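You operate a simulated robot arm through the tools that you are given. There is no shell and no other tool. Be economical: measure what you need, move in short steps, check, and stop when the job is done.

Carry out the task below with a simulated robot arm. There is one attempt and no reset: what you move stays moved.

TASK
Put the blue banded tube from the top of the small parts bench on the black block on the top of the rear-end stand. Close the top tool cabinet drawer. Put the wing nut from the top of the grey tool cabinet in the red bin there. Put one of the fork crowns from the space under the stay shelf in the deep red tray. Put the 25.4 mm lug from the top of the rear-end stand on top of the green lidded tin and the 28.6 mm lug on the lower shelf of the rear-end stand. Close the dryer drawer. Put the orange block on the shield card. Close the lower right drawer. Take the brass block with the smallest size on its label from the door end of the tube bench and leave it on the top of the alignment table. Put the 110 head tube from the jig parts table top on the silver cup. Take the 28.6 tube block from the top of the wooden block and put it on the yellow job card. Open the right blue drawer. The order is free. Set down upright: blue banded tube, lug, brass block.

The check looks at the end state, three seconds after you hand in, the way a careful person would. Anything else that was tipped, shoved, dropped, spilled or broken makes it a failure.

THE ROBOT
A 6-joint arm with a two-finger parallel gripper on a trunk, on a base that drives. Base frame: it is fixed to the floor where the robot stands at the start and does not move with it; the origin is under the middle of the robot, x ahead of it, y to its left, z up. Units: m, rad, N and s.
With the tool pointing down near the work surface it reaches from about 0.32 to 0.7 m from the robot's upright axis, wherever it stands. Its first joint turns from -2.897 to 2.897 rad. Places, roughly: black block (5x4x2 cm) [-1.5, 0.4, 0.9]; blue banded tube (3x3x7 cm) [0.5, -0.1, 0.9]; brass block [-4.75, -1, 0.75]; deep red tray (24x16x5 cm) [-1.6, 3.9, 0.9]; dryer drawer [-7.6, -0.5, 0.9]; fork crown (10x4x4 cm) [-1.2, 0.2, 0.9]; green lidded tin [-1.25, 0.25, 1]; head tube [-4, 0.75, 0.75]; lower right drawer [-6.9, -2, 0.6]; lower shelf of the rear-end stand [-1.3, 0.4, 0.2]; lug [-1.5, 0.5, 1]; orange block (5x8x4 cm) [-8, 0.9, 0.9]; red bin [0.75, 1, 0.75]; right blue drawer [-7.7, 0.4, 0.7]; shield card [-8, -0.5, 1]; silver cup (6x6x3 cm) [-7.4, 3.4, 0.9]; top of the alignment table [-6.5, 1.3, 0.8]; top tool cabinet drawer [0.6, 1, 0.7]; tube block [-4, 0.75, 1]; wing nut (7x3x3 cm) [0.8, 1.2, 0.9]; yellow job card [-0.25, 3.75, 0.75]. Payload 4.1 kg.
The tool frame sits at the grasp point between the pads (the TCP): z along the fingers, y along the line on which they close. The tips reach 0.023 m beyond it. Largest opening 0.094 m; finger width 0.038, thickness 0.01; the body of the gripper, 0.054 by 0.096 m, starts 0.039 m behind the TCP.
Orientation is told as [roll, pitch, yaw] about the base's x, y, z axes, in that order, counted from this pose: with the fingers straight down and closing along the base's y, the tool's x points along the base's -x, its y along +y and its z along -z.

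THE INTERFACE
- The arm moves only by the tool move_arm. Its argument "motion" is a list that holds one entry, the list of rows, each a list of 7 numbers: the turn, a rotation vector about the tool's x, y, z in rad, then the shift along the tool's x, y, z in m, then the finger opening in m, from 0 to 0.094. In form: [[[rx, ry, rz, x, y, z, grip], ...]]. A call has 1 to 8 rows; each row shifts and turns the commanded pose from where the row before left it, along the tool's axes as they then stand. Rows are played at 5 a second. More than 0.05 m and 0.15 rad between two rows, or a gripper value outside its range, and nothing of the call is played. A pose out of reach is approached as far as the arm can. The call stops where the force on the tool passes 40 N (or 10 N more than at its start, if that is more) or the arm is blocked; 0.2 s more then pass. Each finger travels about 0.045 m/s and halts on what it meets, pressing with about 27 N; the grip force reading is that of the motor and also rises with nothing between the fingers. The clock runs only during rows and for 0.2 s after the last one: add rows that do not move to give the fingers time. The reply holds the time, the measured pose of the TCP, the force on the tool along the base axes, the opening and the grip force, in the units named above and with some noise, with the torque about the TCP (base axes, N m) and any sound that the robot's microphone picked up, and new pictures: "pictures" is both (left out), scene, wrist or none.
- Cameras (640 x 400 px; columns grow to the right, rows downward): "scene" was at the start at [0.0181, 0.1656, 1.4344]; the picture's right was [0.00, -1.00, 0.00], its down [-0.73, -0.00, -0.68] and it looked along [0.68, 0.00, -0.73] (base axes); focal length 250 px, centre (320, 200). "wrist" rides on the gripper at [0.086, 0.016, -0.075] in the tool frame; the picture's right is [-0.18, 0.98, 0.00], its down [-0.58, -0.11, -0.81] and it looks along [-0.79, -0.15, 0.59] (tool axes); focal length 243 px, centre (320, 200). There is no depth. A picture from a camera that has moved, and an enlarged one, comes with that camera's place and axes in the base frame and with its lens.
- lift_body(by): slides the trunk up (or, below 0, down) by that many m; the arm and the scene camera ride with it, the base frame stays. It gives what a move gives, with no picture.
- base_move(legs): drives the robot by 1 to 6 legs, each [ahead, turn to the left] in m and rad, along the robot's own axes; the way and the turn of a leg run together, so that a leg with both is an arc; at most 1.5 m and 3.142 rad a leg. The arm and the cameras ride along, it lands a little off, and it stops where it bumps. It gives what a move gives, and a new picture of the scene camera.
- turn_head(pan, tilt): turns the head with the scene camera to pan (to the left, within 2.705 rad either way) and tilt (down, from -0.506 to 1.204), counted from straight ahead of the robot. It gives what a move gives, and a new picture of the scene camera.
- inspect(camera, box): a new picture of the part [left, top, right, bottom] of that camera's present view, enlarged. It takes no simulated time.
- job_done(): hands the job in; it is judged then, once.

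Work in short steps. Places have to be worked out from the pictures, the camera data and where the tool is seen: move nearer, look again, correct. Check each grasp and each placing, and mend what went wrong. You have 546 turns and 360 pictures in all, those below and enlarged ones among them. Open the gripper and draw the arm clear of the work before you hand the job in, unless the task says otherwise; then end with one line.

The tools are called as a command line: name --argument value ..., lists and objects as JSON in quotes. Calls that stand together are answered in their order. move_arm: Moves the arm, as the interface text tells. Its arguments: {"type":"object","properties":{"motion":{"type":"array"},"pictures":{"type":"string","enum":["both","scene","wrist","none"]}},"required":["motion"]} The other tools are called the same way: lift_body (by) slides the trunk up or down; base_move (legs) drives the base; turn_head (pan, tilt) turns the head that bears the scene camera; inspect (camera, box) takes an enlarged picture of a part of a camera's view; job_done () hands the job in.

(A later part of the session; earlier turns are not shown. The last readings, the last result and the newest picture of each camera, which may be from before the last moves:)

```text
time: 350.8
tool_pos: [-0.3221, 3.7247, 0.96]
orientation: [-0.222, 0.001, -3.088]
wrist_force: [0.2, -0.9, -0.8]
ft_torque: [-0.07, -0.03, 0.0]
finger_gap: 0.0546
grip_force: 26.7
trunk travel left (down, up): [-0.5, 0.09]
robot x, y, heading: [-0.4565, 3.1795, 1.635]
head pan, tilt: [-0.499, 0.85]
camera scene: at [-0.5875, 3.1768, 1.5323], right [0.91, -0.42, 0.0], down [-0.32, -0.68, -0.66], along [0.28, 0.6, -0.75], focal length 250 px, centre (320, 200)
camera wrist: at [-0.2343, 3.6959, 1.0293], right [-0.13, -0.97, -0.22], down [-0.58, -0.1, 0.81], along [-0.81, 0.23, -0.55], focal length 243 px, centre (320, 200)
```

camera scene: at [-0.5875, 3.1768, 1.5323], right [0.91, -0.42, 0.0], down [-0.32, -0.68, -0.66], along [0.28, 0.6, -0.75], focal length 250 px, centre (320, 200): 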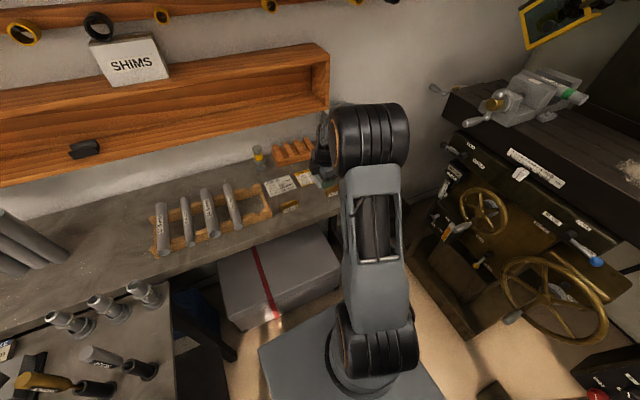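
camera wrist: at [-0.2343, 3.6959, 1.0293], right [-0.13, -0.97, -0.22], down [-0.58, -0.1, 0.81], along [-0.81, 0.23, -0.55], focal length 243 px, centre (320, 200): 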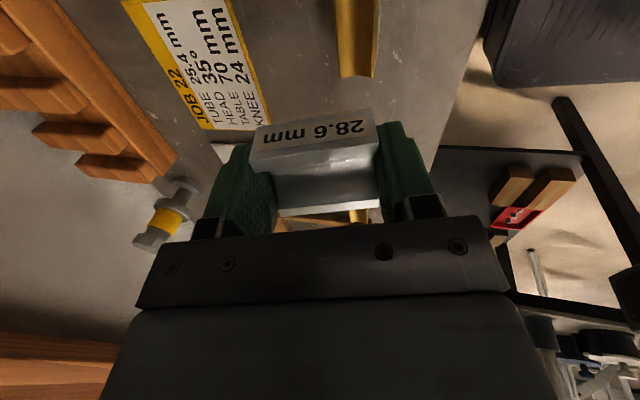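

The card lies just ahead (+y). I'll advance over it and lower a bit.

move_arm --motion '[[[0, 0, 0, 0.002, -0.032, 0.0174, 0.03], [0, 0, 0, 0.002, -0.032, 0.0174, 0.03], [0, 0, 0, 0.002, -0.032, 0.0174, 0.03], [0, 0, 0, 0, 0, 0, 0.03]]]' --pictures "both"

inspect --camera "scene" --box '[240, 100, 400, 220]'

```text
time: 351.8
tool_pos: [-0.3237, 3.8253, 0.927]
orientation: [-0.222, 0.003, -3.088]
wrist_force: [0.4, 0.1, -0.4]
ft_torque: [-0.03, -0.01, 0.0]
finger_gap: 0.0548
grip_force: 26.5
trunk travel left (down, up): [-0.5, 0.09]
robot x, y, heading: [-0.459, 3.1787, 1.639]
head pan, tilt: [-0.499, 0.85]
camera scene: at [-0.5875, 3.1769, 1.5323], right [0.91, -0.42, 0.0], down [-0.32, -0.68, -0.66], along [0.28, 0.6, -0.75], focal length 250 px, centre (320, 200)
camera wrist: at [-0.2352, 3.7977, 0.9971], right [-0.13, -0.97, -0.22], down [-0.58, -0.1, 0.81], along [-0.81, 0.23, -0.55], focal length 243 px, centre (320, 200)
```

scene: 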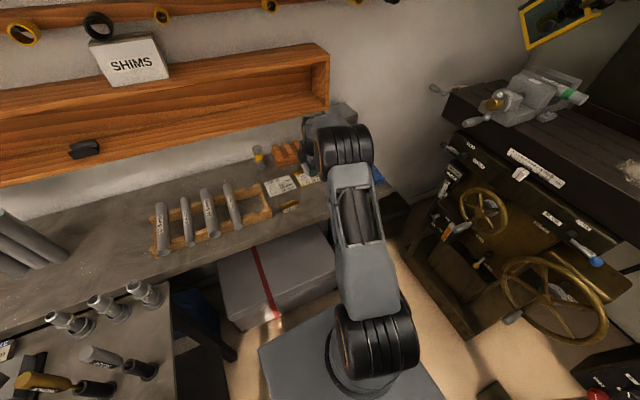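
wrist: 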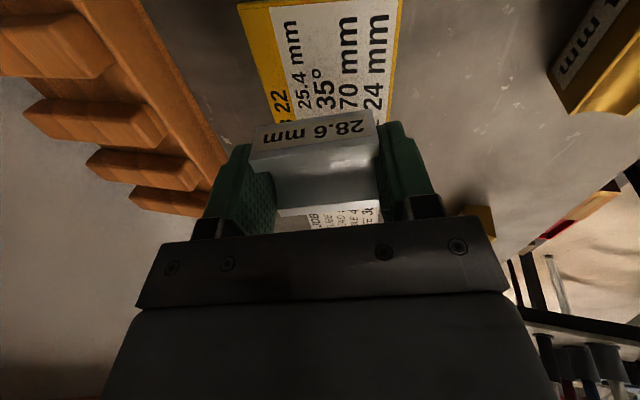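

```text
3.33 times, centred on (320, 160) of scene
camera zoom: at [-0.5875, 3.1769, 1.5323], right [0.91, -0.42, 0.0], down [-0.32, -0.68, -0.66], along [0.28, 0.6, -0.75], focal length 834 px, centre (320, 333)
```

zoom: 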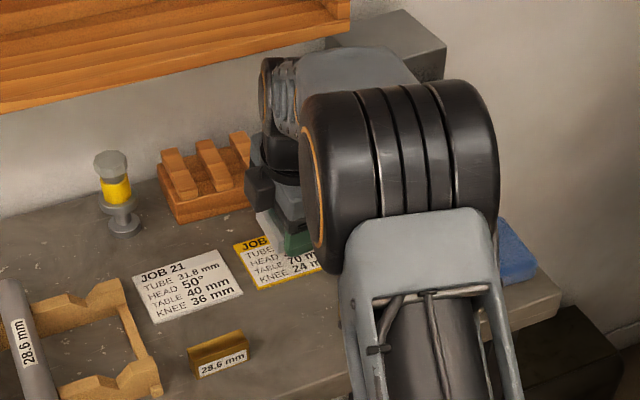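

The block is above the card. I'll nudge to centre and lower to contact.

move_arm --motion '[[[0, 0, 0, 0.008, -0.005, 0.012, 0.03], [0, 0, 0, 0, 0.003, 0.012, 0.03], [0, 0, 0, 0, 0, 0, 0.03]]]' --pictures "wrist"

```text
time: 352.6
tool_pos: [-0.3153, 3.834, 0.9051]
orientation: [-0.221, 0.001, -3.089]
wrist_force: [-0.6, 0.3, -2.1]
ft_torque: [0.0, 0.01, 0.03]
finger_gap: 0.0549
grip_force: 27.6
trunk travel left (down, up): [-0.5, 0.09]
robot x, y, heading: [-0.4573, 3.1793, 1.637]
head pan, tilt: [-0.499, 0.85]
camera wrist: at [-0.2269, 3.8055, 0.9753], right [-0.13, -0.97, -0.22], down [-0.58, -0.1, 0.81], along [-0.81, 0.23, -0.55], focal length 243 px, centre (320, 200)
```

wrist: 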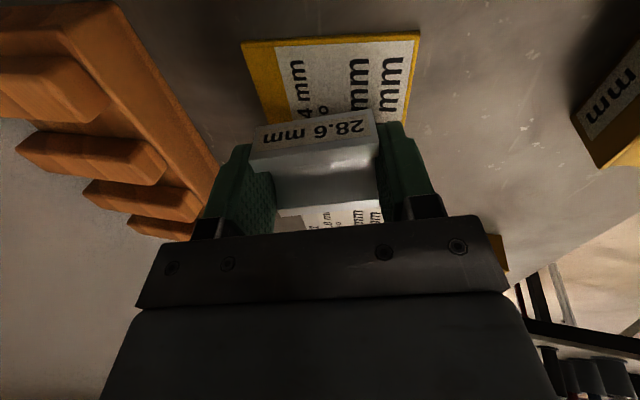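

Well centred on the card. Lowering the last centimetre.

move_arm --motion '[[[0, 0, 0, 0, 0.001, 0.006, 0.03], [0, 0, 0, 0, 0.001, 0.004, 0.03], [0, 0, 0, 0, 0, 0, 0.03]]]' --pictures "none"

```text
time: 353.4
tool_pos: [-0.3125, 3.8359, 0.8954]
orientation: [-0.22, 0.002, -3.089]
wrist_force: [-0.2, 0.1, -1.1]
ft_torque: [0.01, 0.0, -0.03]
finger_gap: 0.0546
grip_force: 27.1
trunk travel left (down, up): [-0.5, 0.09]
robot x, y, heading: [-0.4556, 3.1775, 1.633]
head pan, tilt: [-0.499, 0.85]
```

move_arm --motion '[[[0, 0, 0, 0, 0.001, 0.004, 0.03], [0, 0, 0, 0, 0.0, 0.003, 0.03], [0, 0, 0, 0, 0, 0, 0.03]]]' --pictures "none"

```text
time: 354.2
tool_pos: [-0.3122, 3.8344, 0.8926]
orientation: [-0.231, 0.005, -3.086]
wrist_force: [0.6, 4.3, 32.9]
ft_torque: [-0.94, -0.05, 0.04]
finger_gap: 0.0547
grip_force: 26.7
trunk travel left (down, up): [-0.5, 0.09]
robot x, y, heading: [-0.4583, 3.1758, 1.634]
head pan, tilt: [-0.499, 0.85]
```

Contact. I'll ease up 4 mm, open gradually and withdraw up and back along the tool axis.

move_arm --motion '[[[0, 0, 0, 0, 0, -0.004, 0.03], [0, 0, 0, 0, 0, 0, 0.058], [0, 0, 0, 0, 0, 0, 0.066], [0, 0, 0, 0, 0, 0, 0.078], [0, 0, 0, 0, 0, -0.02, 0.078], [0, 0, 0, 0, 0, -0.03, 0.078], [0, 0, 0, 0, 0.02, -0.03, 0.078], [0, 0, 0, 0, 0.04, -0.02, 0.078]]]' --pictures "wrist"

inspect --camera "scene" --box '[240, 100, 400, 220]'

```text
time: 356.0
tool_pos: [-0.3076, 3.7519, 0.9782]
orientation: [-0.22, 0.001, -3.087]
wrist_force: [-0.6, -1.5, 0.6]
ft_torque: [0.03, -0.02, -0.02]
finger_gap: 0.0779
grip_force: 0.1
trunk travel left (down, up): [-0.5, 0.09]
robot x, y, heading: [-0.4552, 3.1776, 1.635]
head pan, tilt: [-0.499, 0.85]
camera wrist: at [-0.22, 3.7225, 1.0478], right [-0.13, -0.97, -0.22], down [-0.58, -0.1, 0.81], along [-0.81, 0.23, -0.55], focal length 243 px, centre (320, 200)
```

wrist: 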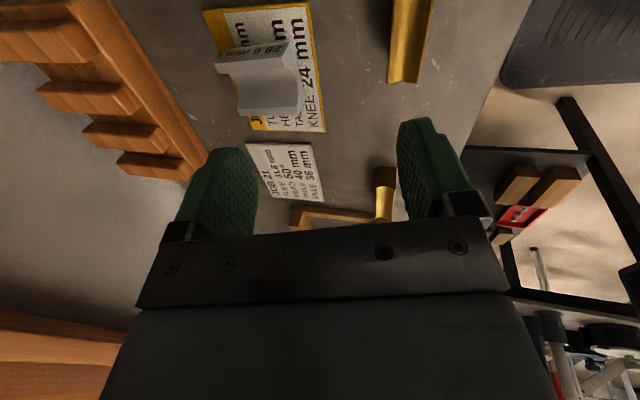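

```text
3.33 times, centred on (320, 160) of scene
camera zoom: at [-0.5876, 3.176, 1.5323], right [0.91, -0.42, 0.0], down [-0.32, -0.68, -0.66], along [0.28, 0.6, -0.75], focal length 834 px, centre (320, 333)
```

zoom: 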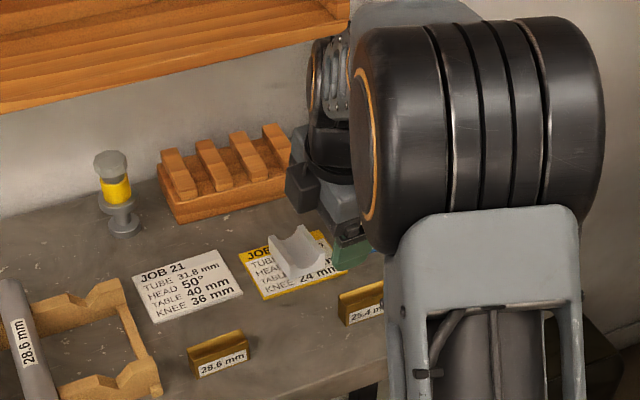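

The block rests on the yellow card. I'll straighten the tool, retract and head west again.

move_arm --motion '[[[0, 0, 0, 0, 0.04, -0.02, 0.06], [0, 0, 0, 0, 0.04, -0.02, 0.06], [-0.11, 0, 0, 0, 0, -0.03, 0.06], [-0.11, 0, 0, 0, 0, 0, 0.06], [0, 0, 0, 0, 0.045, -0.02, 0.06], [0, 0, 0, 0, 0.045, 0, 0.06]]]' --pictures "none"

base_move --legs '[[-0.6, 0], [0, 3.14], [1.5, 0], [1.5, 0]]'

```text
time: 357.4
tool_pos: [-0.2981, 3.5681, 1.0479]
orientation: [-0.001, 0.004, -3.085]
wrist_force: [-0.2, -0.5, -0.2]
ft_torque: [-0.02, -0.01, 0.01]
finger_gap: 0.0602
grip_force: 0.0
trunk travel left (down, up): [-0.5, 0.09]
robot x, y, heading: [-0.4555, 3.1786, 1.635]
head pan, tilt: [-0.499, 0.85]
```

```text
time: 377.0
tool_pos: [-0.7061, 0.5298, 1.0467]
orientation: [-0.001, 0.003, -0.124]
wrist_force: [-0.2, 0.8, 0.2]
ft_torque: [-0.01, -0.04, 0.01]
finger_gap: 0.0598
grip_force: 0.0
trunk travel left (down, up): [-0.5, 0.09]
robot x, y, heading: [-0.451, 0.8841, -1.825]
head pan, tilt: [-0.499, 0.85]
stopped in leg 4: the robot was blocked; the commanded pose is now the measured one
camera scene: at [-0.3312, 0.8426, 1.5325], right [-0.73, 0.68, 0.0], down [0.51, 0.55, -0.66], along [-0.45, -0.48, -0.75], focal length 250 px, centre (320, 200)
```

scene: 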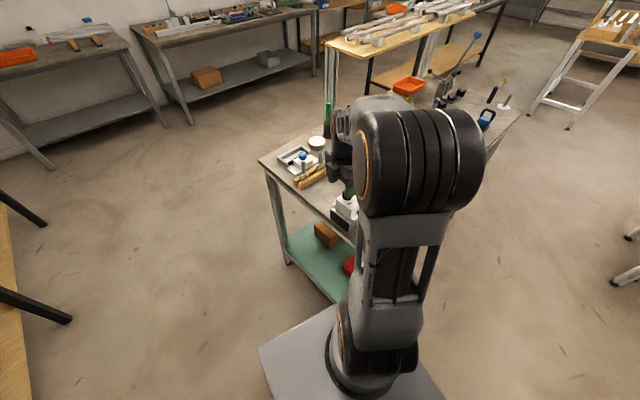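

I drifted and bumped the rear-end stand's corner. I'll back away and check the stand carefully.

base_move --legs '[[-0.3, 0]]'

inspect --camera "scene" --box '[220, 40, 540, 240]'

```text
time: 379.1
tool_pos: [-0.6255, 0.8345, 1.0488]
orientation: [-0.002, 0.002, -0.125]
wrist_force: [0.3, -0.6, -0.4]
ft_torque: [-0.01, -0.02, 0.06]
finger_gap: 0.06
grip_force: 0.1
trunk travel left (down, up): [-0.5, 0.09]
robot x, y, heading: [-0.371, 1.1848, -1.823]
head pan, tilt: [-0.499, 0.85]
camera scene: at [-0.2512, 1.1463, 1.5323], right [-0.73, 0.68, 0.0], down [0.51, 0.55, -0.66], along [-0.45, -0.48, -0.75], focal length 250 px, centre (320, 200)
```

scene: 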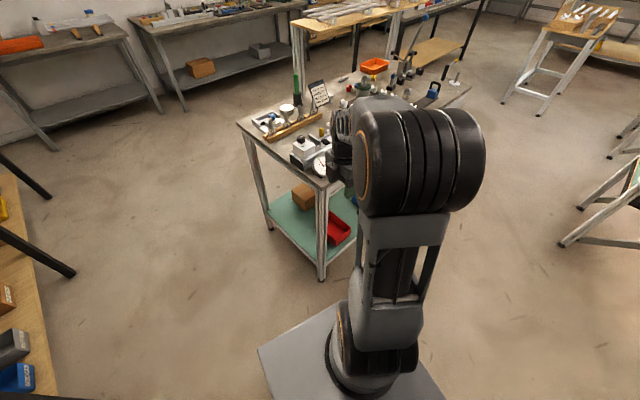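

```text
2.00 times, centred on (380, 140) of scene
camera zoom: at [-0.2512, 1.1463, 1.5323], right [-0.73, 0.68, 0.0], down [0.51, 0.55, -0.66], along [-0.45, -0.48, -0.75], focal length 500 px, centre (200, 320)
```

zoom: 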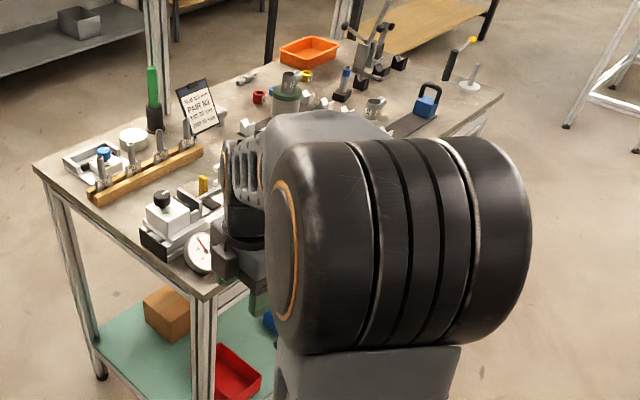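

Everything on the stand is still upright. I'll correct my heading and continue south, checking the pose on the way.

base_move --legs '[[0, 0.4], [1.5, 0], [0.2, 0]]'

```text
time: 388.9
tool_pos: [-0.1654, -0.8958, 1.0475]
orientation: [-0.002, 0.001, 0.316]
wrist_force: [0.0, 0.0, 0.2]
ft_torque: [0.01, -0.04, 0.02]
finger_gap: 0.0603
grip_force: 0.0
trunk travel left (down, up): [-0.5, 0.09]
robot x, y, heading: [-0.0878, -0.4671, -1.379]
head pan, tilt: [-0.499, 0.85]
camera scene: at [0.0396, -0.4525, 1.5323], right [-0.95, 0.31, 0.0], down [0.23, 0.72, -0.66], along [-0.2, -0.63, -0.75], focal length 250 px, centre (320, 200)
```

scene: 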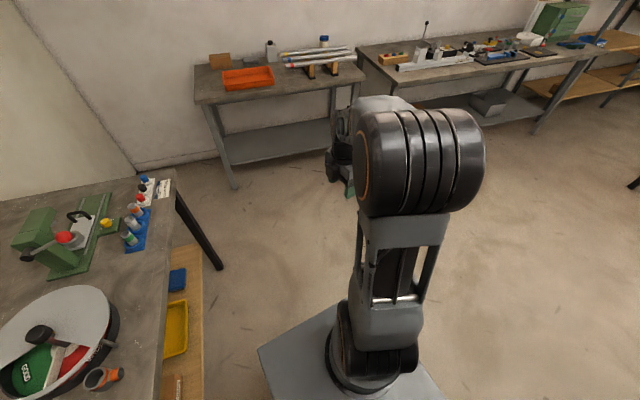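

Next I'll take the corridor west between the tube bench and the jig table.

base_move --legs '[[0, -1.75], [1.5, 0], [0.7, 0]]'

turn_head --pan 0.2 --tilt 0.5

```text
time: 404.1
tool_pos: [-2.7278, -0.3336, 1.0491]
orientation: [-0.002, 0.001, -1.403]
wrist_force: [-0.7, 0.3, 0.6]
ft_torque: [-0.01, 0.01, 0.0]
finger_gap: 0.0599
grip_force: 0.1
trunk travel left (down, up): [-0.5, 0.09]
robot x, y, heading: [-2.3172, -0.4743, -3.104]
head pan, tilt: [-0.499, 0.85]
camera scene: at [-2.3217, -0.6049, 1.5323], right [0.45, 0.9, 0.0], down [0.67, -0.33, -0.66], along [-0.59, 0.29, -0.75], focal length 250 px, centre (320, 200)
```

scene: 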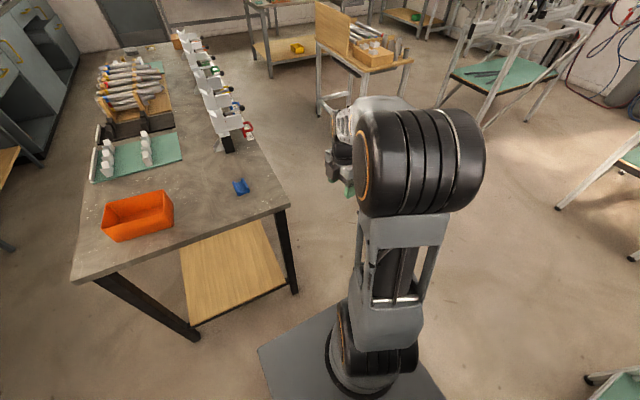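

```text
time: 405.2
tool_pos: [-2.727, -0.3321, 1.0477]
orientation: [-0.002, 0.001, -1.405]
wrist_force: [0.7, -0.7, 0.2]
ft_torque: [0.0, 0.02, -0.01]
finger_gap: 0.06
grip_force: 0.1
trunk travel left (down, up): [-0.5, 0.09]
robot x, y, heading: [-2.3131, -0.4764, -3.107]
head pan, tilt: [0.201, 0.499]
camera scene: at [-2.34, -0.6611, 1.5623], right [-0.23, 0.97, 0.0], down [0.47, 0.11, -0.88], along [-0.85, -0.21, -0.48], focal length 250 px, centre (320, 200)
```

scene: 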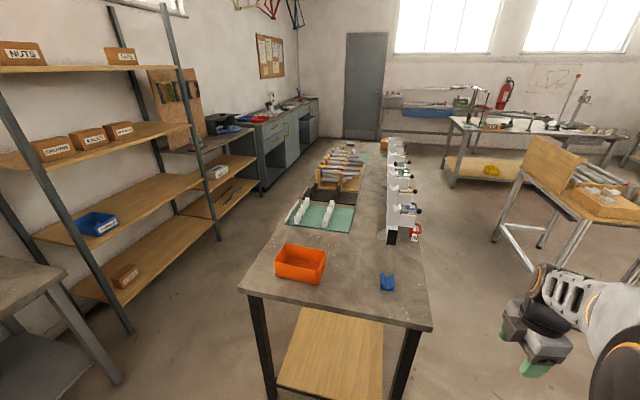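

The tube bench spans x -2.9 to about -5.0, y -1.07 to -0.42. I'll drive along its north side to the door end.

base_move --legs '[[0, -0.73], [0.72, 0], [0, 0.77], [1.0, 0]]'

```text
time: 417.8
tool_pos: [-4.2916, 0.0322, 1.0481]
orientation: [0.0, -0.001, -1.38]
wrist_force: [-0.4, -1.2, -0.4]
ft_torque: [0.0, 0.02, 0.01]
finger_gap: 0.0602
grip_force: 0.0
trunk travel left (down, up): [-0.5, 0.09]
robot x, y, heading: [-3.8788, -0.098, -3.078]
head pan, tilt: [0.201, 0.499]
camera scene: at [-3.8962, -0.2853, 1.5623], right [-0.26, 0.97, 0.0], down [0.46, 0.12, -0.88], along [-0.85, -0.23, -0.48], focal length 250 px, centre (320, 200)
```

scene: 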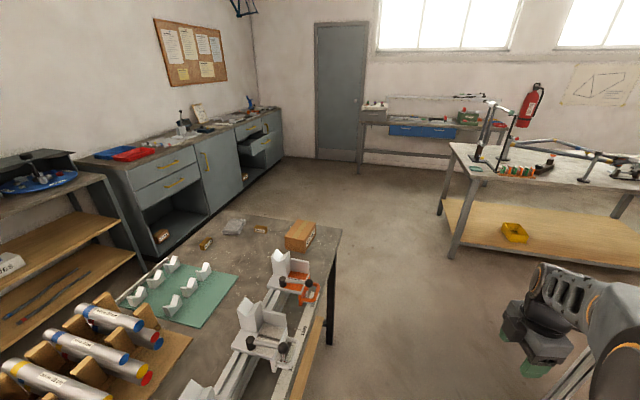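

I see small brass blocks at the door end. Zooming.

inspect --camera "scene" --box '[150, 205, 350, 330]'

inspect --camera "scene" --box '[190, 215, 280, 260]'

```text
3.20 times, centred on (250, 268) of scene
camera zoom: at [-3.8962, -0.2853, 1.5623], right [-0.26, 0.97, 0.0], down [0.46, 0.12, -0.88], along [-0.85, -0.23, -0.48], focal length 801 px, centre (544, -16)
```

zoom: 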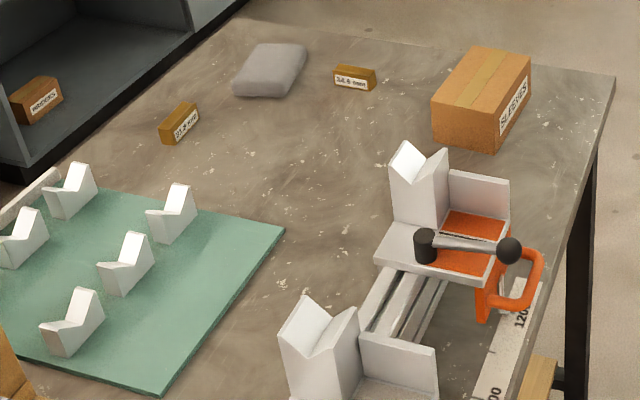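

```text
7.11 times, centred on (235, 238) of scene
camera zoom: at [-3.8962, -0.2853, 1.5623], right [-0.26, 0.97, 0.0], down [0.46, 0.12, -0.88], along [-0.85, -0.23, -0.48], focal length 1780 px, centre (924, -67)
```

zoom: 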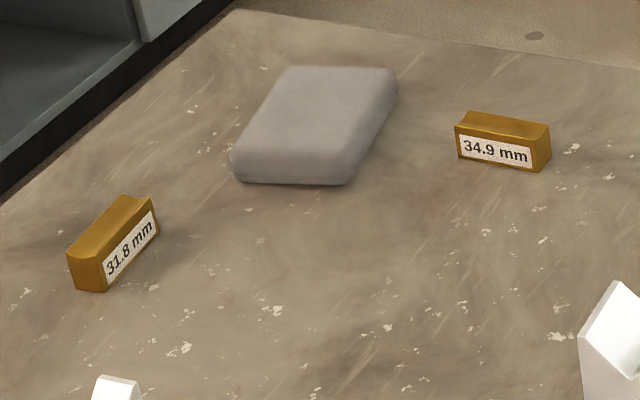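

Labels read 31.8 and 34.9; I'll check for hidden ones from the west end. The 31.8 block is near (-4.61, -1.0), best reached from the west, so I drive around.

base_move --legs '[[1.4, 0], [0, 1.5]]'

turn_head --pan 0.6 --tilt 0.6

```text
time: 428.6
tool_pos: [-5.4807, -0.5592, 1.0486]
orientation: [-0.001, 0.002, 0.078]
wrist_force: [0.5, -0.1, 0.8]
ft_torque: [-0.06, -0.01, 0.02]
finger_gap: 0.06
grip_force: 0.1
trunk travel left (down, up): [-0.5, 0.09]
robot x, y, heading: [-5.3037, -0.1616, -1.623]
head pan, tilt: [0.201, 0.499]
camera scene: at [-5.1222, -0.2008, 1.5623], right [-0.99, -0.15, 0.0], down [-0.07, 0.47, -0.88], along [0.13, -0.87, -0.48], focal length 250 px, centre (320, 200)
```

scene: 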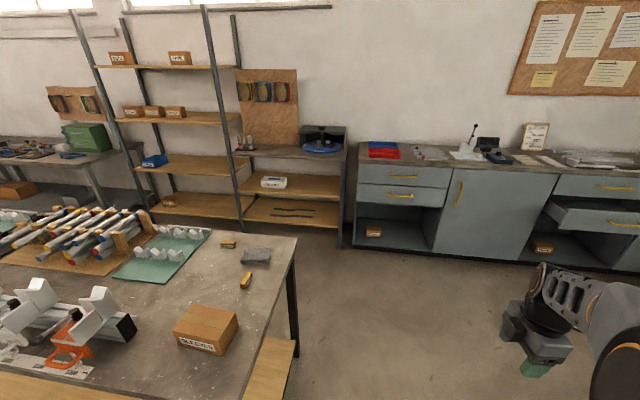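

```text
time: 429.5
tool_pos: [-5.4813, -0.5583, 1.0472]
orientation: [0.0, 0.002, 0.078]
wrist_force: [0.0, -1.1, -0.7]
ft_torque: [0.04, -0.01, 0.01]
finger_gap: 0.06
grip_force: 0.1
trunk travel left (down, up): [-0.5, 0.09]
robot x, y, heading: [-5.3043, -0.1619, -1.618]
head pan, tilt: [0.6, 0.6]
camera scene: at [-5.0898, -0.1862, 1.5532], right [-0.85, -0.52, 0.0], down [-0.3, 0.48, -0.83], along [0.43, -0.7, -0.56], focal length 250 px, centre (320, 200)
```

scene: 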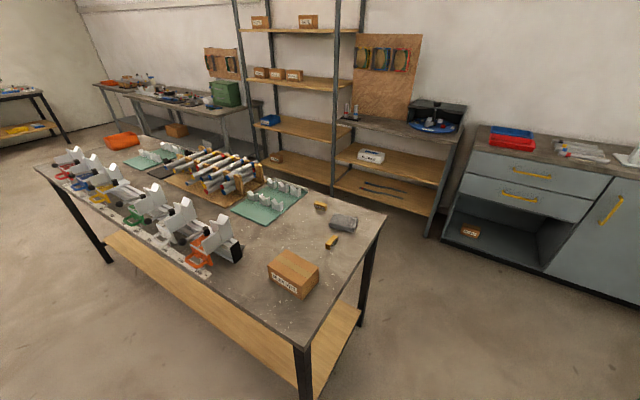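

inspect --camera "scene" --box '[220, 180, 400, 300]'

```text
3.33 times, centred on (310, 240) of scene
camera zoom: at [-5.0898, -0.1862, 1.5532], right [-0.85, -0.52, 0.0], down [-0.3, 0.48, -0.83], along [0.43, -0.7, -0.56], focal length 834 px, centre (353, 67)
```

zoom: 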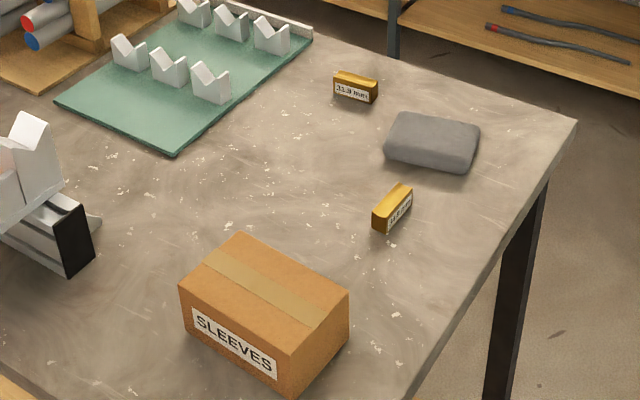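

Only two brass blocks, so 31.8 is the smallest. I'll drive to the west end facing +x and turn the tool to close along y.

base_move --legs '[[0.78, 0], [0, 1.6]]'

move_arm --motion '[[[0, 0, 0.15, 0, 0, 0, 0.06], [0, 0, 0.15, 0, 0, 0, 0.06], [0, 0, 0.15, 0, 0, 0, 0.06], [0, 0, 0.15, 0, 0, 0, 0.06], [0, 0, 0.15, 0, 0, 0, 0.06], [0, 0, 0.15, 0, 0, 0, 0.06], [0, 0, 0.15, 0, 0, 0, 0.06], [0, 0, 0.15, 0, 0, 0, 0.06]]]' --pictures "none"

turn_head --pan 0.0 --tilt 0.8

```text
time: 437.4
tool_pos: [-4.9583, -1.1316, 1.0487]
orientation: [-0.002, 0.001, 1.596]
wrist_force: [-0.4, -0.5, -0.5]
ft_torque: [0.03, 0.01, -0.01]
finger_gap: 0.06
grip_force: 0.1
trunk travel left (down, up): [-0.5, 0.09]
robot x, y, heading: [-5.3459, -0.9334, -0.102]
head pan, tilt: [0.6, 0.6]
camera scene: at [-5.3116, -0.7208, 1.5532], right [0.48, -0.88, 0.0], down [-0.5, -0.27, -0.83], along [0.73, 0.39, -0.56], focal length 250 px, centre (320, 200)
```

scene: 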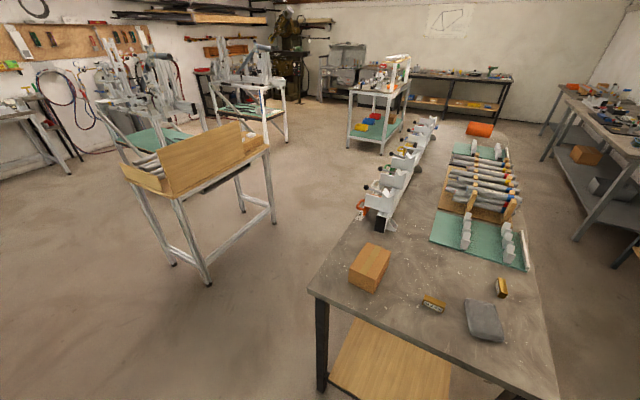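

```text
time: 439.1
tool_pos: [-4.958, -1.1309, 1.0491]
orientation: [0.0, -0.001, 0.394]
wrist_force: [0.2, -0.4, 0.6]
ft_torque: [0.02, 0.0, 0.01]
finger_gap: 0.06
grip_force: 0.0
trunk travel left (down, up): [-0.5, 0.09]
robot x, y, heading: [-5.3424, -0.9312, -0.101]
head pan, tilt: [0.6, 0.6]
```

```text
time: 440.1
tool_pos: [-4.9582, -1.1315, 1.0489]
orientation: [-0.004, 0.001, 0.398]
wrist_force: [-0.7, 0.6, 0.2]
ft_torque: [0.05, -0.01, 0.02]
finger_gap: 0.0598
grip_force: 0.0
trunk travel left (down, up): [-0.5, 0.09]
robot x, y, heading: [-5.3447, -0.9351, -0.106]
head pan, tilt: [0.0, 0.799]
camera scene: at [-5.3091, -0.7713, 1.5364], right [-0.1, -0.99, 0.0], down [-0.71, 0.07, -0.7], along [0.69, -0.07, -0.72], focal length 250 px, centre (320, 200)
```

scene: 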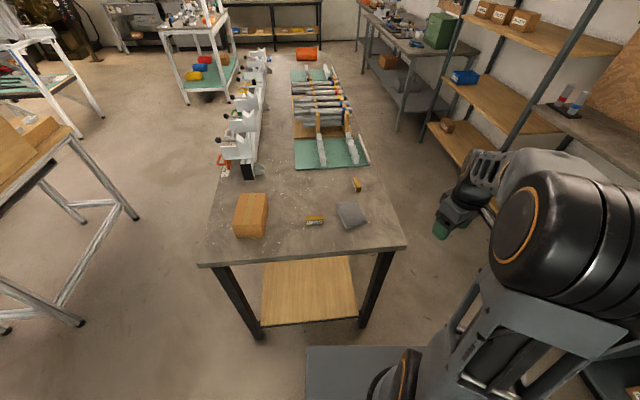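

I'll nudge forward 6 cm, finish the yaw, and move the tool over the block.

base_move --legs '[[0.06, 0]]'

move_arm --motion '[[[0, 0, 0.15, 0, 0, 0, 0.06], [0, 0, 0.15, 0, 0, 0, 0.06], [0, 0, 0.095, 0, 0, 0, 0.06], [0, 0, 0, -0.045, 0.02, 0, 0.06], [0, 0, 0, -0.045, 0.02, 0, 0.06], [0, 0, 0, -0.045, 0.02, 0, 0.06], [0, 0, 0, -0.045, 0.02, 0, 0.06], [0, 0, 0, -0.045, 0.02, 0, 0.06]]]' --pictures "both"

```text
time: 441.1
tool_pos: [-4.8963, -1.1384, 1.0487]
orientation: [-0.002, 0.0, 0.396]
wrist_force: [-1.0, 0.1, 0.1]
ft_torque: [-0.02, 0.02, 0.0]
finger_gap: 0.0603
grip_force: 0.1
trunk travel left (down, up): [-0.5, 0.09]
robot x, y, heading: [-5.2849, -0.9381, -0.104]
head pan, tilt: [0.0, 0.799]
camera scene: at [-5.2476, -0.7777, 1.5363], right [-0.1, -0.99, 0.0], down [-0.71, 0.07, -0.7], along [0.69, -0.07, -0.72], focal length 250 px, centre (320, 200)
```

scene: 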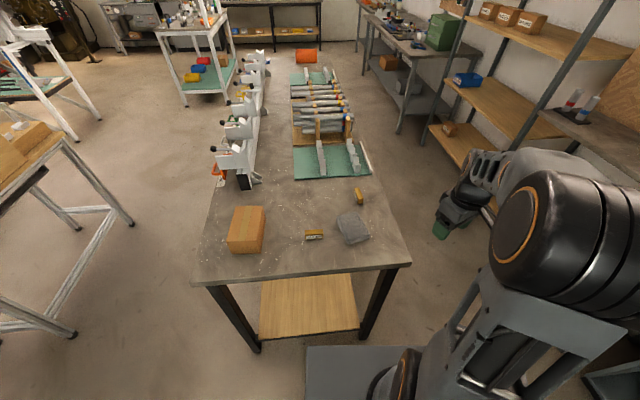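

```text
time: 442.9
tool_pos: [-4.6744, -1.0361, 1.0453]
orientation: [-0.002, -0.001, 0.005]
wrist_force: [0.5, 0.2, 0.2]
ft_torque: [-0.04, -0.01, 0.02]
finger_gap: 0.0602
grip_force: 0.0
trunk travel left (down, up): [-0.5, 0.09]
robot x, y, heading: [-5.2833, -0.9395, -0.103]
head pan, tilt: [0.0, 0.799]
camera scene: at [-5.2479, -0.7774, 1.5363], right [-0.1, -0.99, 0.0], down [-0.71, 0.07, -0.7], along [0.69, -0.07, -0.72], focal length 250 px, centre (320, 200)
camera wrist: at [-4.7617, -1.0217, 1.1191], right [0.18, 0.98, 0.0], down [0.58, -0.11, 0.81], along [0.79, -0.15, -0.59], focal length 243 px, centre (320, 200)
```

scene: 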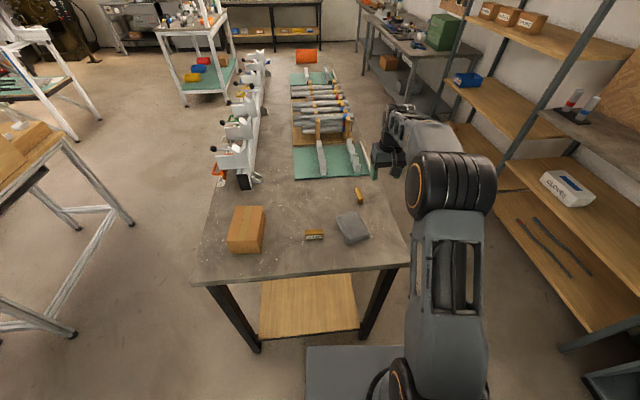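
wrist: 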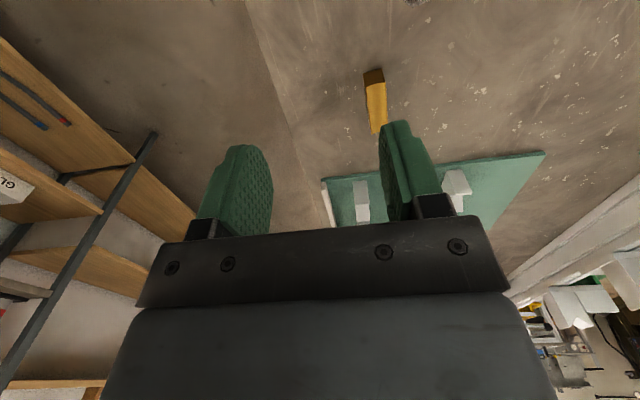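

The brass block reads (-4.602, -0.989). I'll move over it and lower.

move_arm --motion '[[[0, 0, 0, -0.035, 0.03, 0, 0.06], [0, 0, 0, -0.037, 0.017, 0.02, 0.06], [0, 0, 0, 0, 0, 0.04, 0.06], [0, 0, 0, 0, 0, 0.035, 0.06], [0, 0, 0, 0, 0, 0, 0.06]]]' --pictures "wrist"

```text
time: 444.1
tool_pos: [-4.5986, -0.9904, 0.9516]
orientation: [-0.001, 0.0, 0.001]
wrist_force: [-0.1, 0.7, -0.2]
ft_torque: [0.0, 0.0, 0.02]
finger_gap: 0.06
grip_force: 0.0
trunk travel left (down, up): [-0.5, 0.09]
robot x, y, heading: [-5.287, -0.9405, -0.106]
head pan, tilt: [0.0, 0.799]
camera wrist: at [-4.6852, -0.9759, 1.0266], right [0.18, 0.98, 0.0], down [0.58, -0.11, 0.81], along [0.79, -0.15, -0.59], focal length 243 px, centre (320, 200)
```

wrist: 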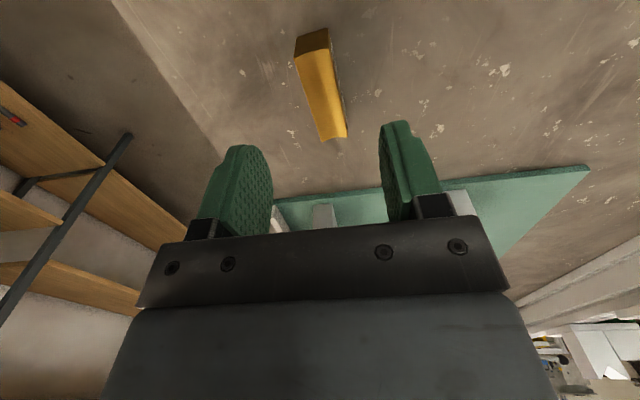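

Aligned. Lowering to near grasp height.

move_arm --motion '[[[0, 0, 0, 0, 0, 0.035, 0.06], [0, 0, 0, 0, 0, 0.022, 0.06], [0, 0, 0, 0, 0, 0, 0.06]]]' --pictures "wrist"

```text
time: 444.9
tool_pos: [-4.599, -0.9912, 0.8959]
orientation: [-0.003, 0.0, 0.002]
wrist_force: [-1.1, 0.0, -0.9]
ft_torque: [0.01, 0.01, 0.01]
finger_gap: 0.0599
grip_force: 0.0
trunk travel left (down, up): [-0.5, 0.09]
robot x, y, heading: [-5.2842, -0.9402, -0.102]
head pan, tilt: [0.0, 0.799]
camera wrist: at [-4.6847, -0.9758, 0.9702], right [0.18, 0.98, 0.0], down [0.58, -0.11, 0.81], along [0.79, -0.15, -0.59], focal length 243 px, centre (320, 200)
```

wrist: 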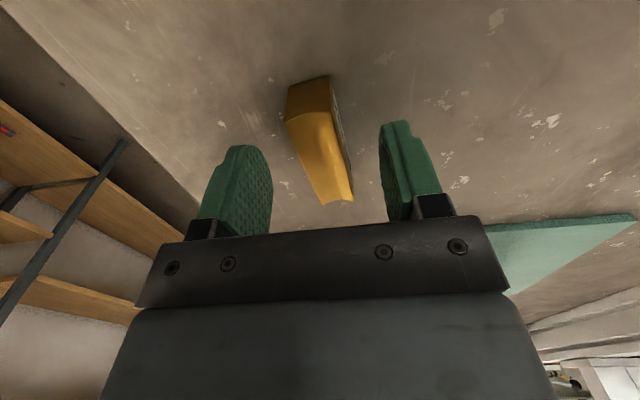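

move_arm --motion '[[[0, 0, 0, 0, 0, 0.006, 0.06], [0, 0, 0, 0, 0, 0.005, 0.06], [0, 0, 0, 0, 0, 0, 0.03], [0, 0, 0, 0, 0, 0, 0.01], [0, 0, 0, 0, 0, 0, 0.01], [0, 0, 0, 0, 0, 0, 0.01]]]' --pictures "wrist"

```text
time: 446.3
tool_pos: [-4.6007, -0.9901, 0.8849]
orientation: [-0.003, 0.0, 0.002]
wrist_force: [-0.7, 0.8, -0.8]
ft_torque: [0.02, 0.0, -0.02]
finger_gap: 0.0197
grip_force: 27.2
trunk travel left (down, up): [-0.5, 0.09]
robot x, y, heading: [-5.284, -0.9409, -0.106]
head pan, tilt: [0.0, 0.799]
camera wrist: at [-4.687, -0.9757, 0.9601], right [0.18, 0.98, 0.0], down [0.58, -0.11, 0.81], along [0.79, -0.15, -0.59], focal length 243 px, centre (320, 200)
```

wrist: 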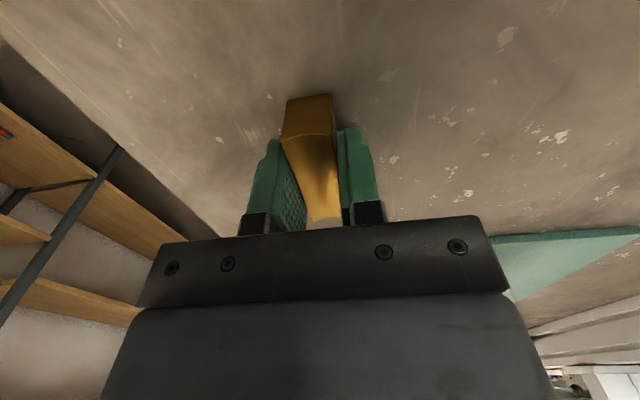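

Gripped at 20 mm. Lifting it clear.

move_arm --motion '[[[0, 0, 0, 0, 0, -0.03, 0.01], [0, 0, 0, 0, 0, -0.045, 0.01], [0, 0, 0, 0.02, 0, -0.045, 0.01], [0, 0, 0, 0.04, 0, -0.03, 0.01], [0, 0, 0, 0.045, 0, 0, 0.01], [0, 0, 0, 0.045, 0, 0, 0.01], [0, 0, 0, 0.045, 0, 0, 0.01]]]' --pictures "wrist"

turn_head --pan 2.4 --tilt 0.5

```text
time: 447.9
tool_pos: [-4.7956, -0.9862, 1.0339]
orientation: [-0.002, -0.003, 0.002]
wrist_force: [0.5, 0.4, -2.2]
ft_torque: [0.02, -0.03, 0.01]
finger_gap: 0.0198
grip_force: 27.5
trunk travel left (down, up): [-0.5, 0.09]
robot x, y, heading: [-5.2876, -0.9376, -0.103]
head pan, tilt: [0.0, 0.799]
camera wrist: at [-4.8831, -0.9712, 1.109], right [0.18, 0.98, 0.0], down [0.58, -0.11, 0.81], along [0.79, -0.15, -0.59], focal length 243 px, centre (320, 200)
```

wrist: 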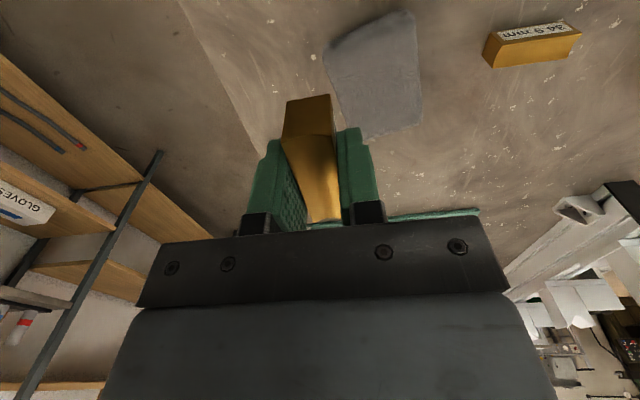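

```text
time: 450.1
tool_pos: [-4.7955, -0.9856, 1.034]
orientation: [-0.001, 0.0, 0.002]
wrist_force: [0.4, -0.2, -4.1]
ft_torque: [0.03, 0.03, -0.02]
finger_gap: 0.0201
grip_force: 26.7
trunk travel left (down, up): [-0.5, 0.09]
robot x, y, heading: [-5.2887, -0.9393, -0.102]
head pan, tilt: [2.4, 0.499]
camera scene: at [-5.3887, -0.7012, 1.5623], right [0.75, 0.66, 0.0], down [0.32, -0.36, -0.88], along [-0.58, 0.66, -0.48], focal length 250 px, centre (320, 200)
```

scene: 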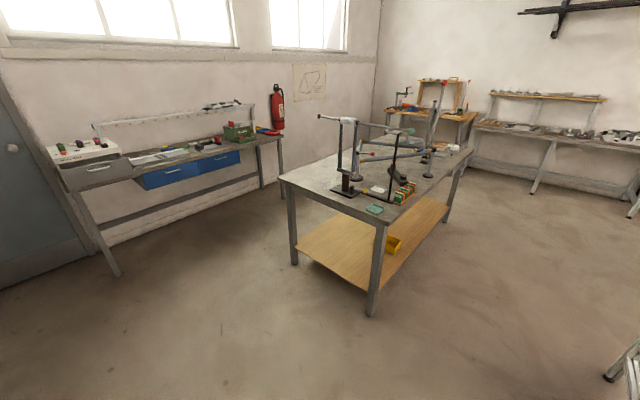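

The alignment table is at x -6.7…-5.9, y 0.42…2.05, with a free patch near its south edge. I'll drive to its south side facing +y.

base_move --legs '[[-0.35, 0], [0, 2.37]]'

```text
time: 457.9
tool_pos: [-5.9369, -0.5244, 1.0346]
orientation: [-0.003, -0.001, 2.347]
wrist_force: [-1.0, -0.5, -2.6]
ft_torque: [0.04, 0.01, -0.01]
finger_gap: 0.0199
grip_force: 27.2
trunk travel left (down, up): [-0.5, 0.09]
robot x, y, heading: [-5.6244, -0.9055, 2.239]
head pan, tilt: [2.4, 0.499]
camera scene: at [-5.7275, -1.1473, 1.5623], right [-1.0, 0.07, 0.0], down [0.03, 0.48, -0.88], along [-0.06, -0.88, -0.48], focal length 250 px, centre (320, 200)
```

scene: 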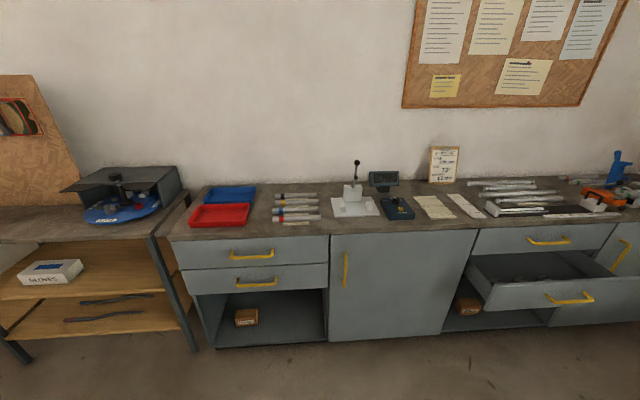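

The open lower right drawer is visible here on the south cabinet for later. Continuing to the alignment table.

base_move --legs '[[1.15, 0], [0, -0.67]]'

turn_head --pan 0.0 --tilt 0.75

```text
time: 465.7
tool_pos: [-6.408, 0.495, 1.0349]
orientation: [-0.004, -0.004, 1.718]
wrist_force: [-0.7, 0.6, -2.4]
ft_torque: [0.03, -0.02, -0.02]
finger_gap: 0.0201
grip_force: 27.3
trunk travel left (down, up): [-0.5, 0.09]
robot x, y, heading: [-6.3847, 0.0085, 1.608]
head pan, tilt: [2.4, 0.499]
camera scene: at [-6.6069, -0.1325, 1.5623], right [-0.77, 0.64, 0.0], down [0.31, 0.37, -0.88], along [-0.57, -0.67, -0.48], focal length 250 px, centre (320, 200)
```

scene: 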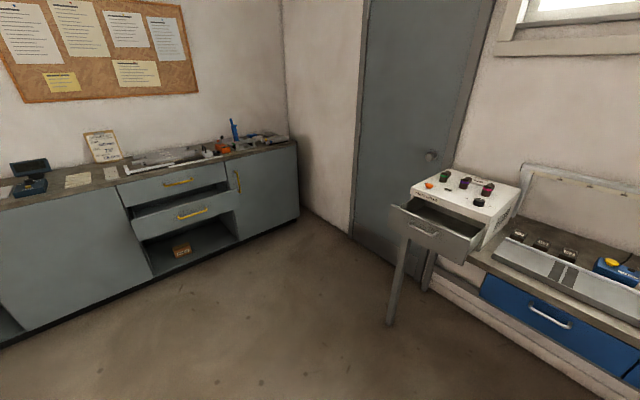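

```text
time: 467.9
tool_pos: [-6.4087, 0.495, 1.0343]
orientation: [-0.002, -0.001, 1.718]
wrist_force: [-0.6, 1.6, -3.0]
ft_torque: [0.0, 0.05, 0.03]
finger_gap: 0.0196
grip_force: 26.7
trunk travel left (down, up): [-0.5, 0.09]
robot x, y, heading: [-6.3859, 0.007, 1.611]
head pan, tilt: [0.0, 0.75]
camera scene: at [-6.5515, 0.0199, 1.5403], right [1.0, 0.04, 0.0], down [0.03, -0.68, -0.73], along [-0.03, 0.73, -0.68], focal length 250 px, centre (320, 200)
```

scene: 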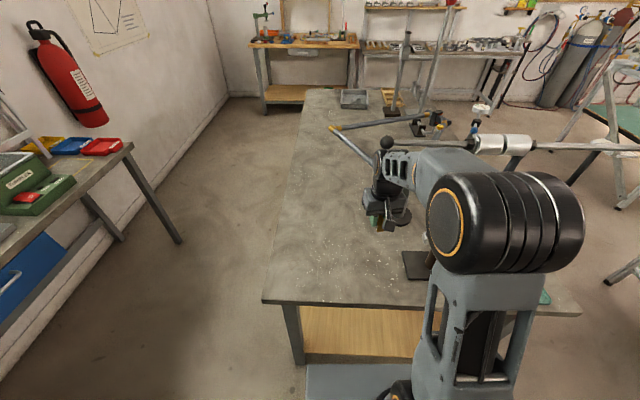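

The left-front part of the tabletop is free. I'll shift the tool left to about (-6.52, 0.51) and lower.

move_arm --motion '[[[0, 0, 0, -0.012, 0.036, 0.02, 0.01], [0, 0, 0, -0.012, 0.036, 0.02, 0.01], [0, 0, 0, -0.012, 0.034, 0.02, 0.01], [0, 0, 0, 0, 0, 0.045, 0.01]]]' --pictures "both"

```text
time: 468.9
tool_pos: [-6.5194, 0.5163, 0.9258]
orientation: [-0.003, -0.001, 1.717]
wrist_force: [0.1, 0.0, -3.3]
ft_torque: [-0.01, 0.01, -0.03]
finger_gap: 0.0199
grip_force: 26.2
trunk travel left (down, up): [-0.5, 0.09]
robot x, y, heading: [-6.3853, 0.0051, 1.612]
head pan, tilt: [0.0, 0.75]
camera scene: at [-6.5519, 0.0203, 1.5403], right [1.0, 0.04, 0.0], down [0.03, -0.68, -0.73], along [-0.03, 0.73, -0.68], focal length 250 px, centre (320, 200)
camera wrist: at [-6.5229, 0.427, 1.0009], right [-1.0, 0.04, 0.0], down [0.02, 0.59, 0.81], along [0.03, 0.81, -0.59], focal length 243 px, centre (320, 200)
```

scene: 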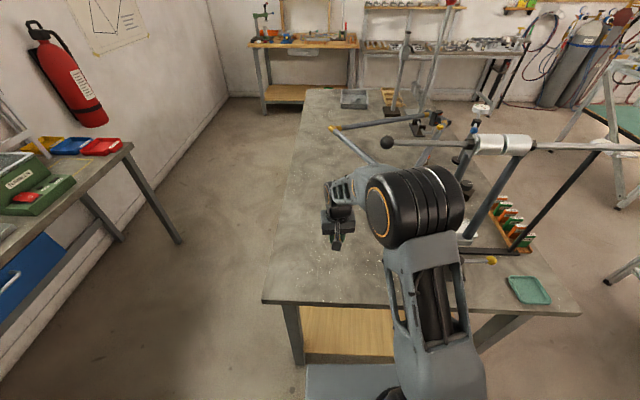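
wrist: 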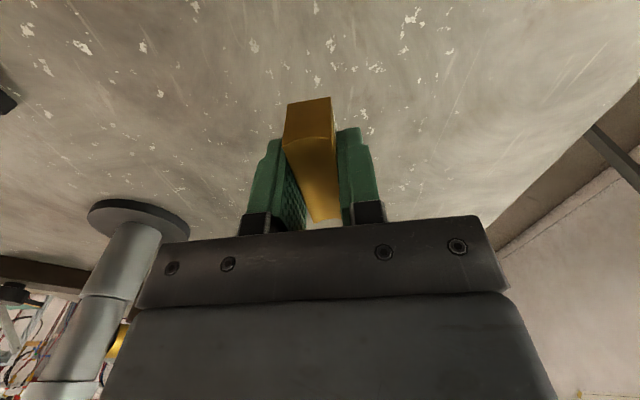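

Clear spot below. I'll lower to near the surface then feel for contact.

move_arm --motion '[[[0, 0, 0, 0, 0, 0.035, 0.01], [0, 0, 0, 0, 0, 0.025, 0.01], [0, 0, 0, 0, 0, 0.01, 0.01], [0, 0, 0, 0, 0, 0, 0.01]]]' --pictures "none"

```text
time: 470.1
tool_pos: [-6.5167, 0.5165, 0.8634]
orientation: [-0.001, -0.014, 1.718]
wrist_force: [1.1, -5.0, 19.2]
ft_torque: [-0.68, 0.06, 0.12]
finger_gap: 0.0199
grip_force: 26.9
trunk travel left (down, up): [-0.5, 0.09]
robot x, y, heading: [-6.3817, 0.0048, 1.613]
head pan, tilt: [0.0, 0.75]
stopped in row 4: the force on the tool passed its limit (the readings are from after the stop); the commanded pose is now the measured one
```

Contact came early at 0.863. I'll ease up and re-seat gently.

move_arm --motion '[[[0, 0, 0, 0, 0, -0.004, 0.01], [0, 0, 0, 0, 0, 0, 0.01]]]' --pictures "wrist"

```text
time: 470.6
tool_pos: [-6.5184, 0.5169, 0.8651]
orientation: [-0.001, -0.009, 1.717]
wrist_force: [-0.3, -0.4, -1.6]
ft_torque: [-0.03, 0.03, 0.01]
finger_gap: 0.02
grip_force: 27.3
trunk travel left (down, up): [-0.5, 0.09]
robot x, y, heading: [-6.3836, 0.0052, 1.611]
head pan, tilt: [0.0, 0.75]
camera wrist: at [-6.5207, 0.4272, 0.9386], right [-1.0, 0.04, 0.0], down [0.02, 0.58, 0.81], along [0.03, 0.81, -0.58], focal length 243 px, centre (320, 200)
```

wrist: 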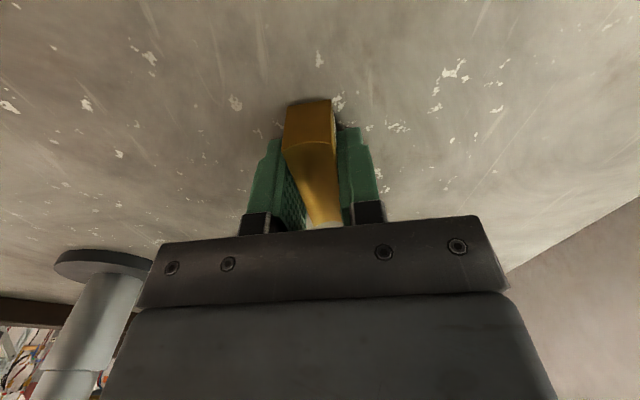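

move_arm --motion '[[[0, 0.009, 0, 0, 0, 0.002, 0.01], [0, 0, 0, 0, 0, 0, 0.01], [0, 0, 0, 0, 0, 0, 0.022], [0, 0, 0, 0, 0, 0, 0.03], [0, 0, 0, 0, 0, 0, 0.045], [0, 0, 0, 0, 0, -0.03, 0.045], [0, 0, 0, 0, 0, -0.045, 0.045], [0, 0, 0, 0, 0, -0.045, 0.045]]]' --pictures "wrist"

```text
time: 472.4
tool_pos: [-6.517, 0.5138, 0.9811]
orientation: [-0.001, -0.002, 1.718]
wrist_force: [0.1, 1.0, 0.1]
ft_torque: [-0.01, 0.02, 0.0]
finger_gap: 0.0452
grip_force: 0.1
trunk travel left (down, up): [-0.5, 0.09]
robot x, y, heading: [-6.3836, 0.0017, 1.614]
head pan, tilt: [0.0, 0.75]
camera wrist: at [-6.5195, 0.4244, 1.0564], right [-1.0, 0.04, 0.0], down [0.02, 0.59, 0.81], along [0.03, 0.81, -0.59], focal length 243 px, centre (320, 200)
```

wrist: 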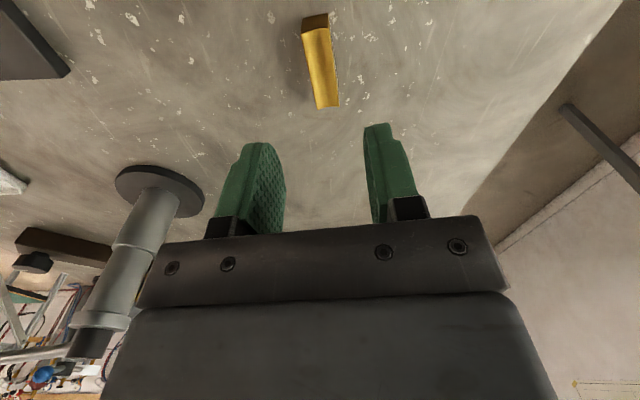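

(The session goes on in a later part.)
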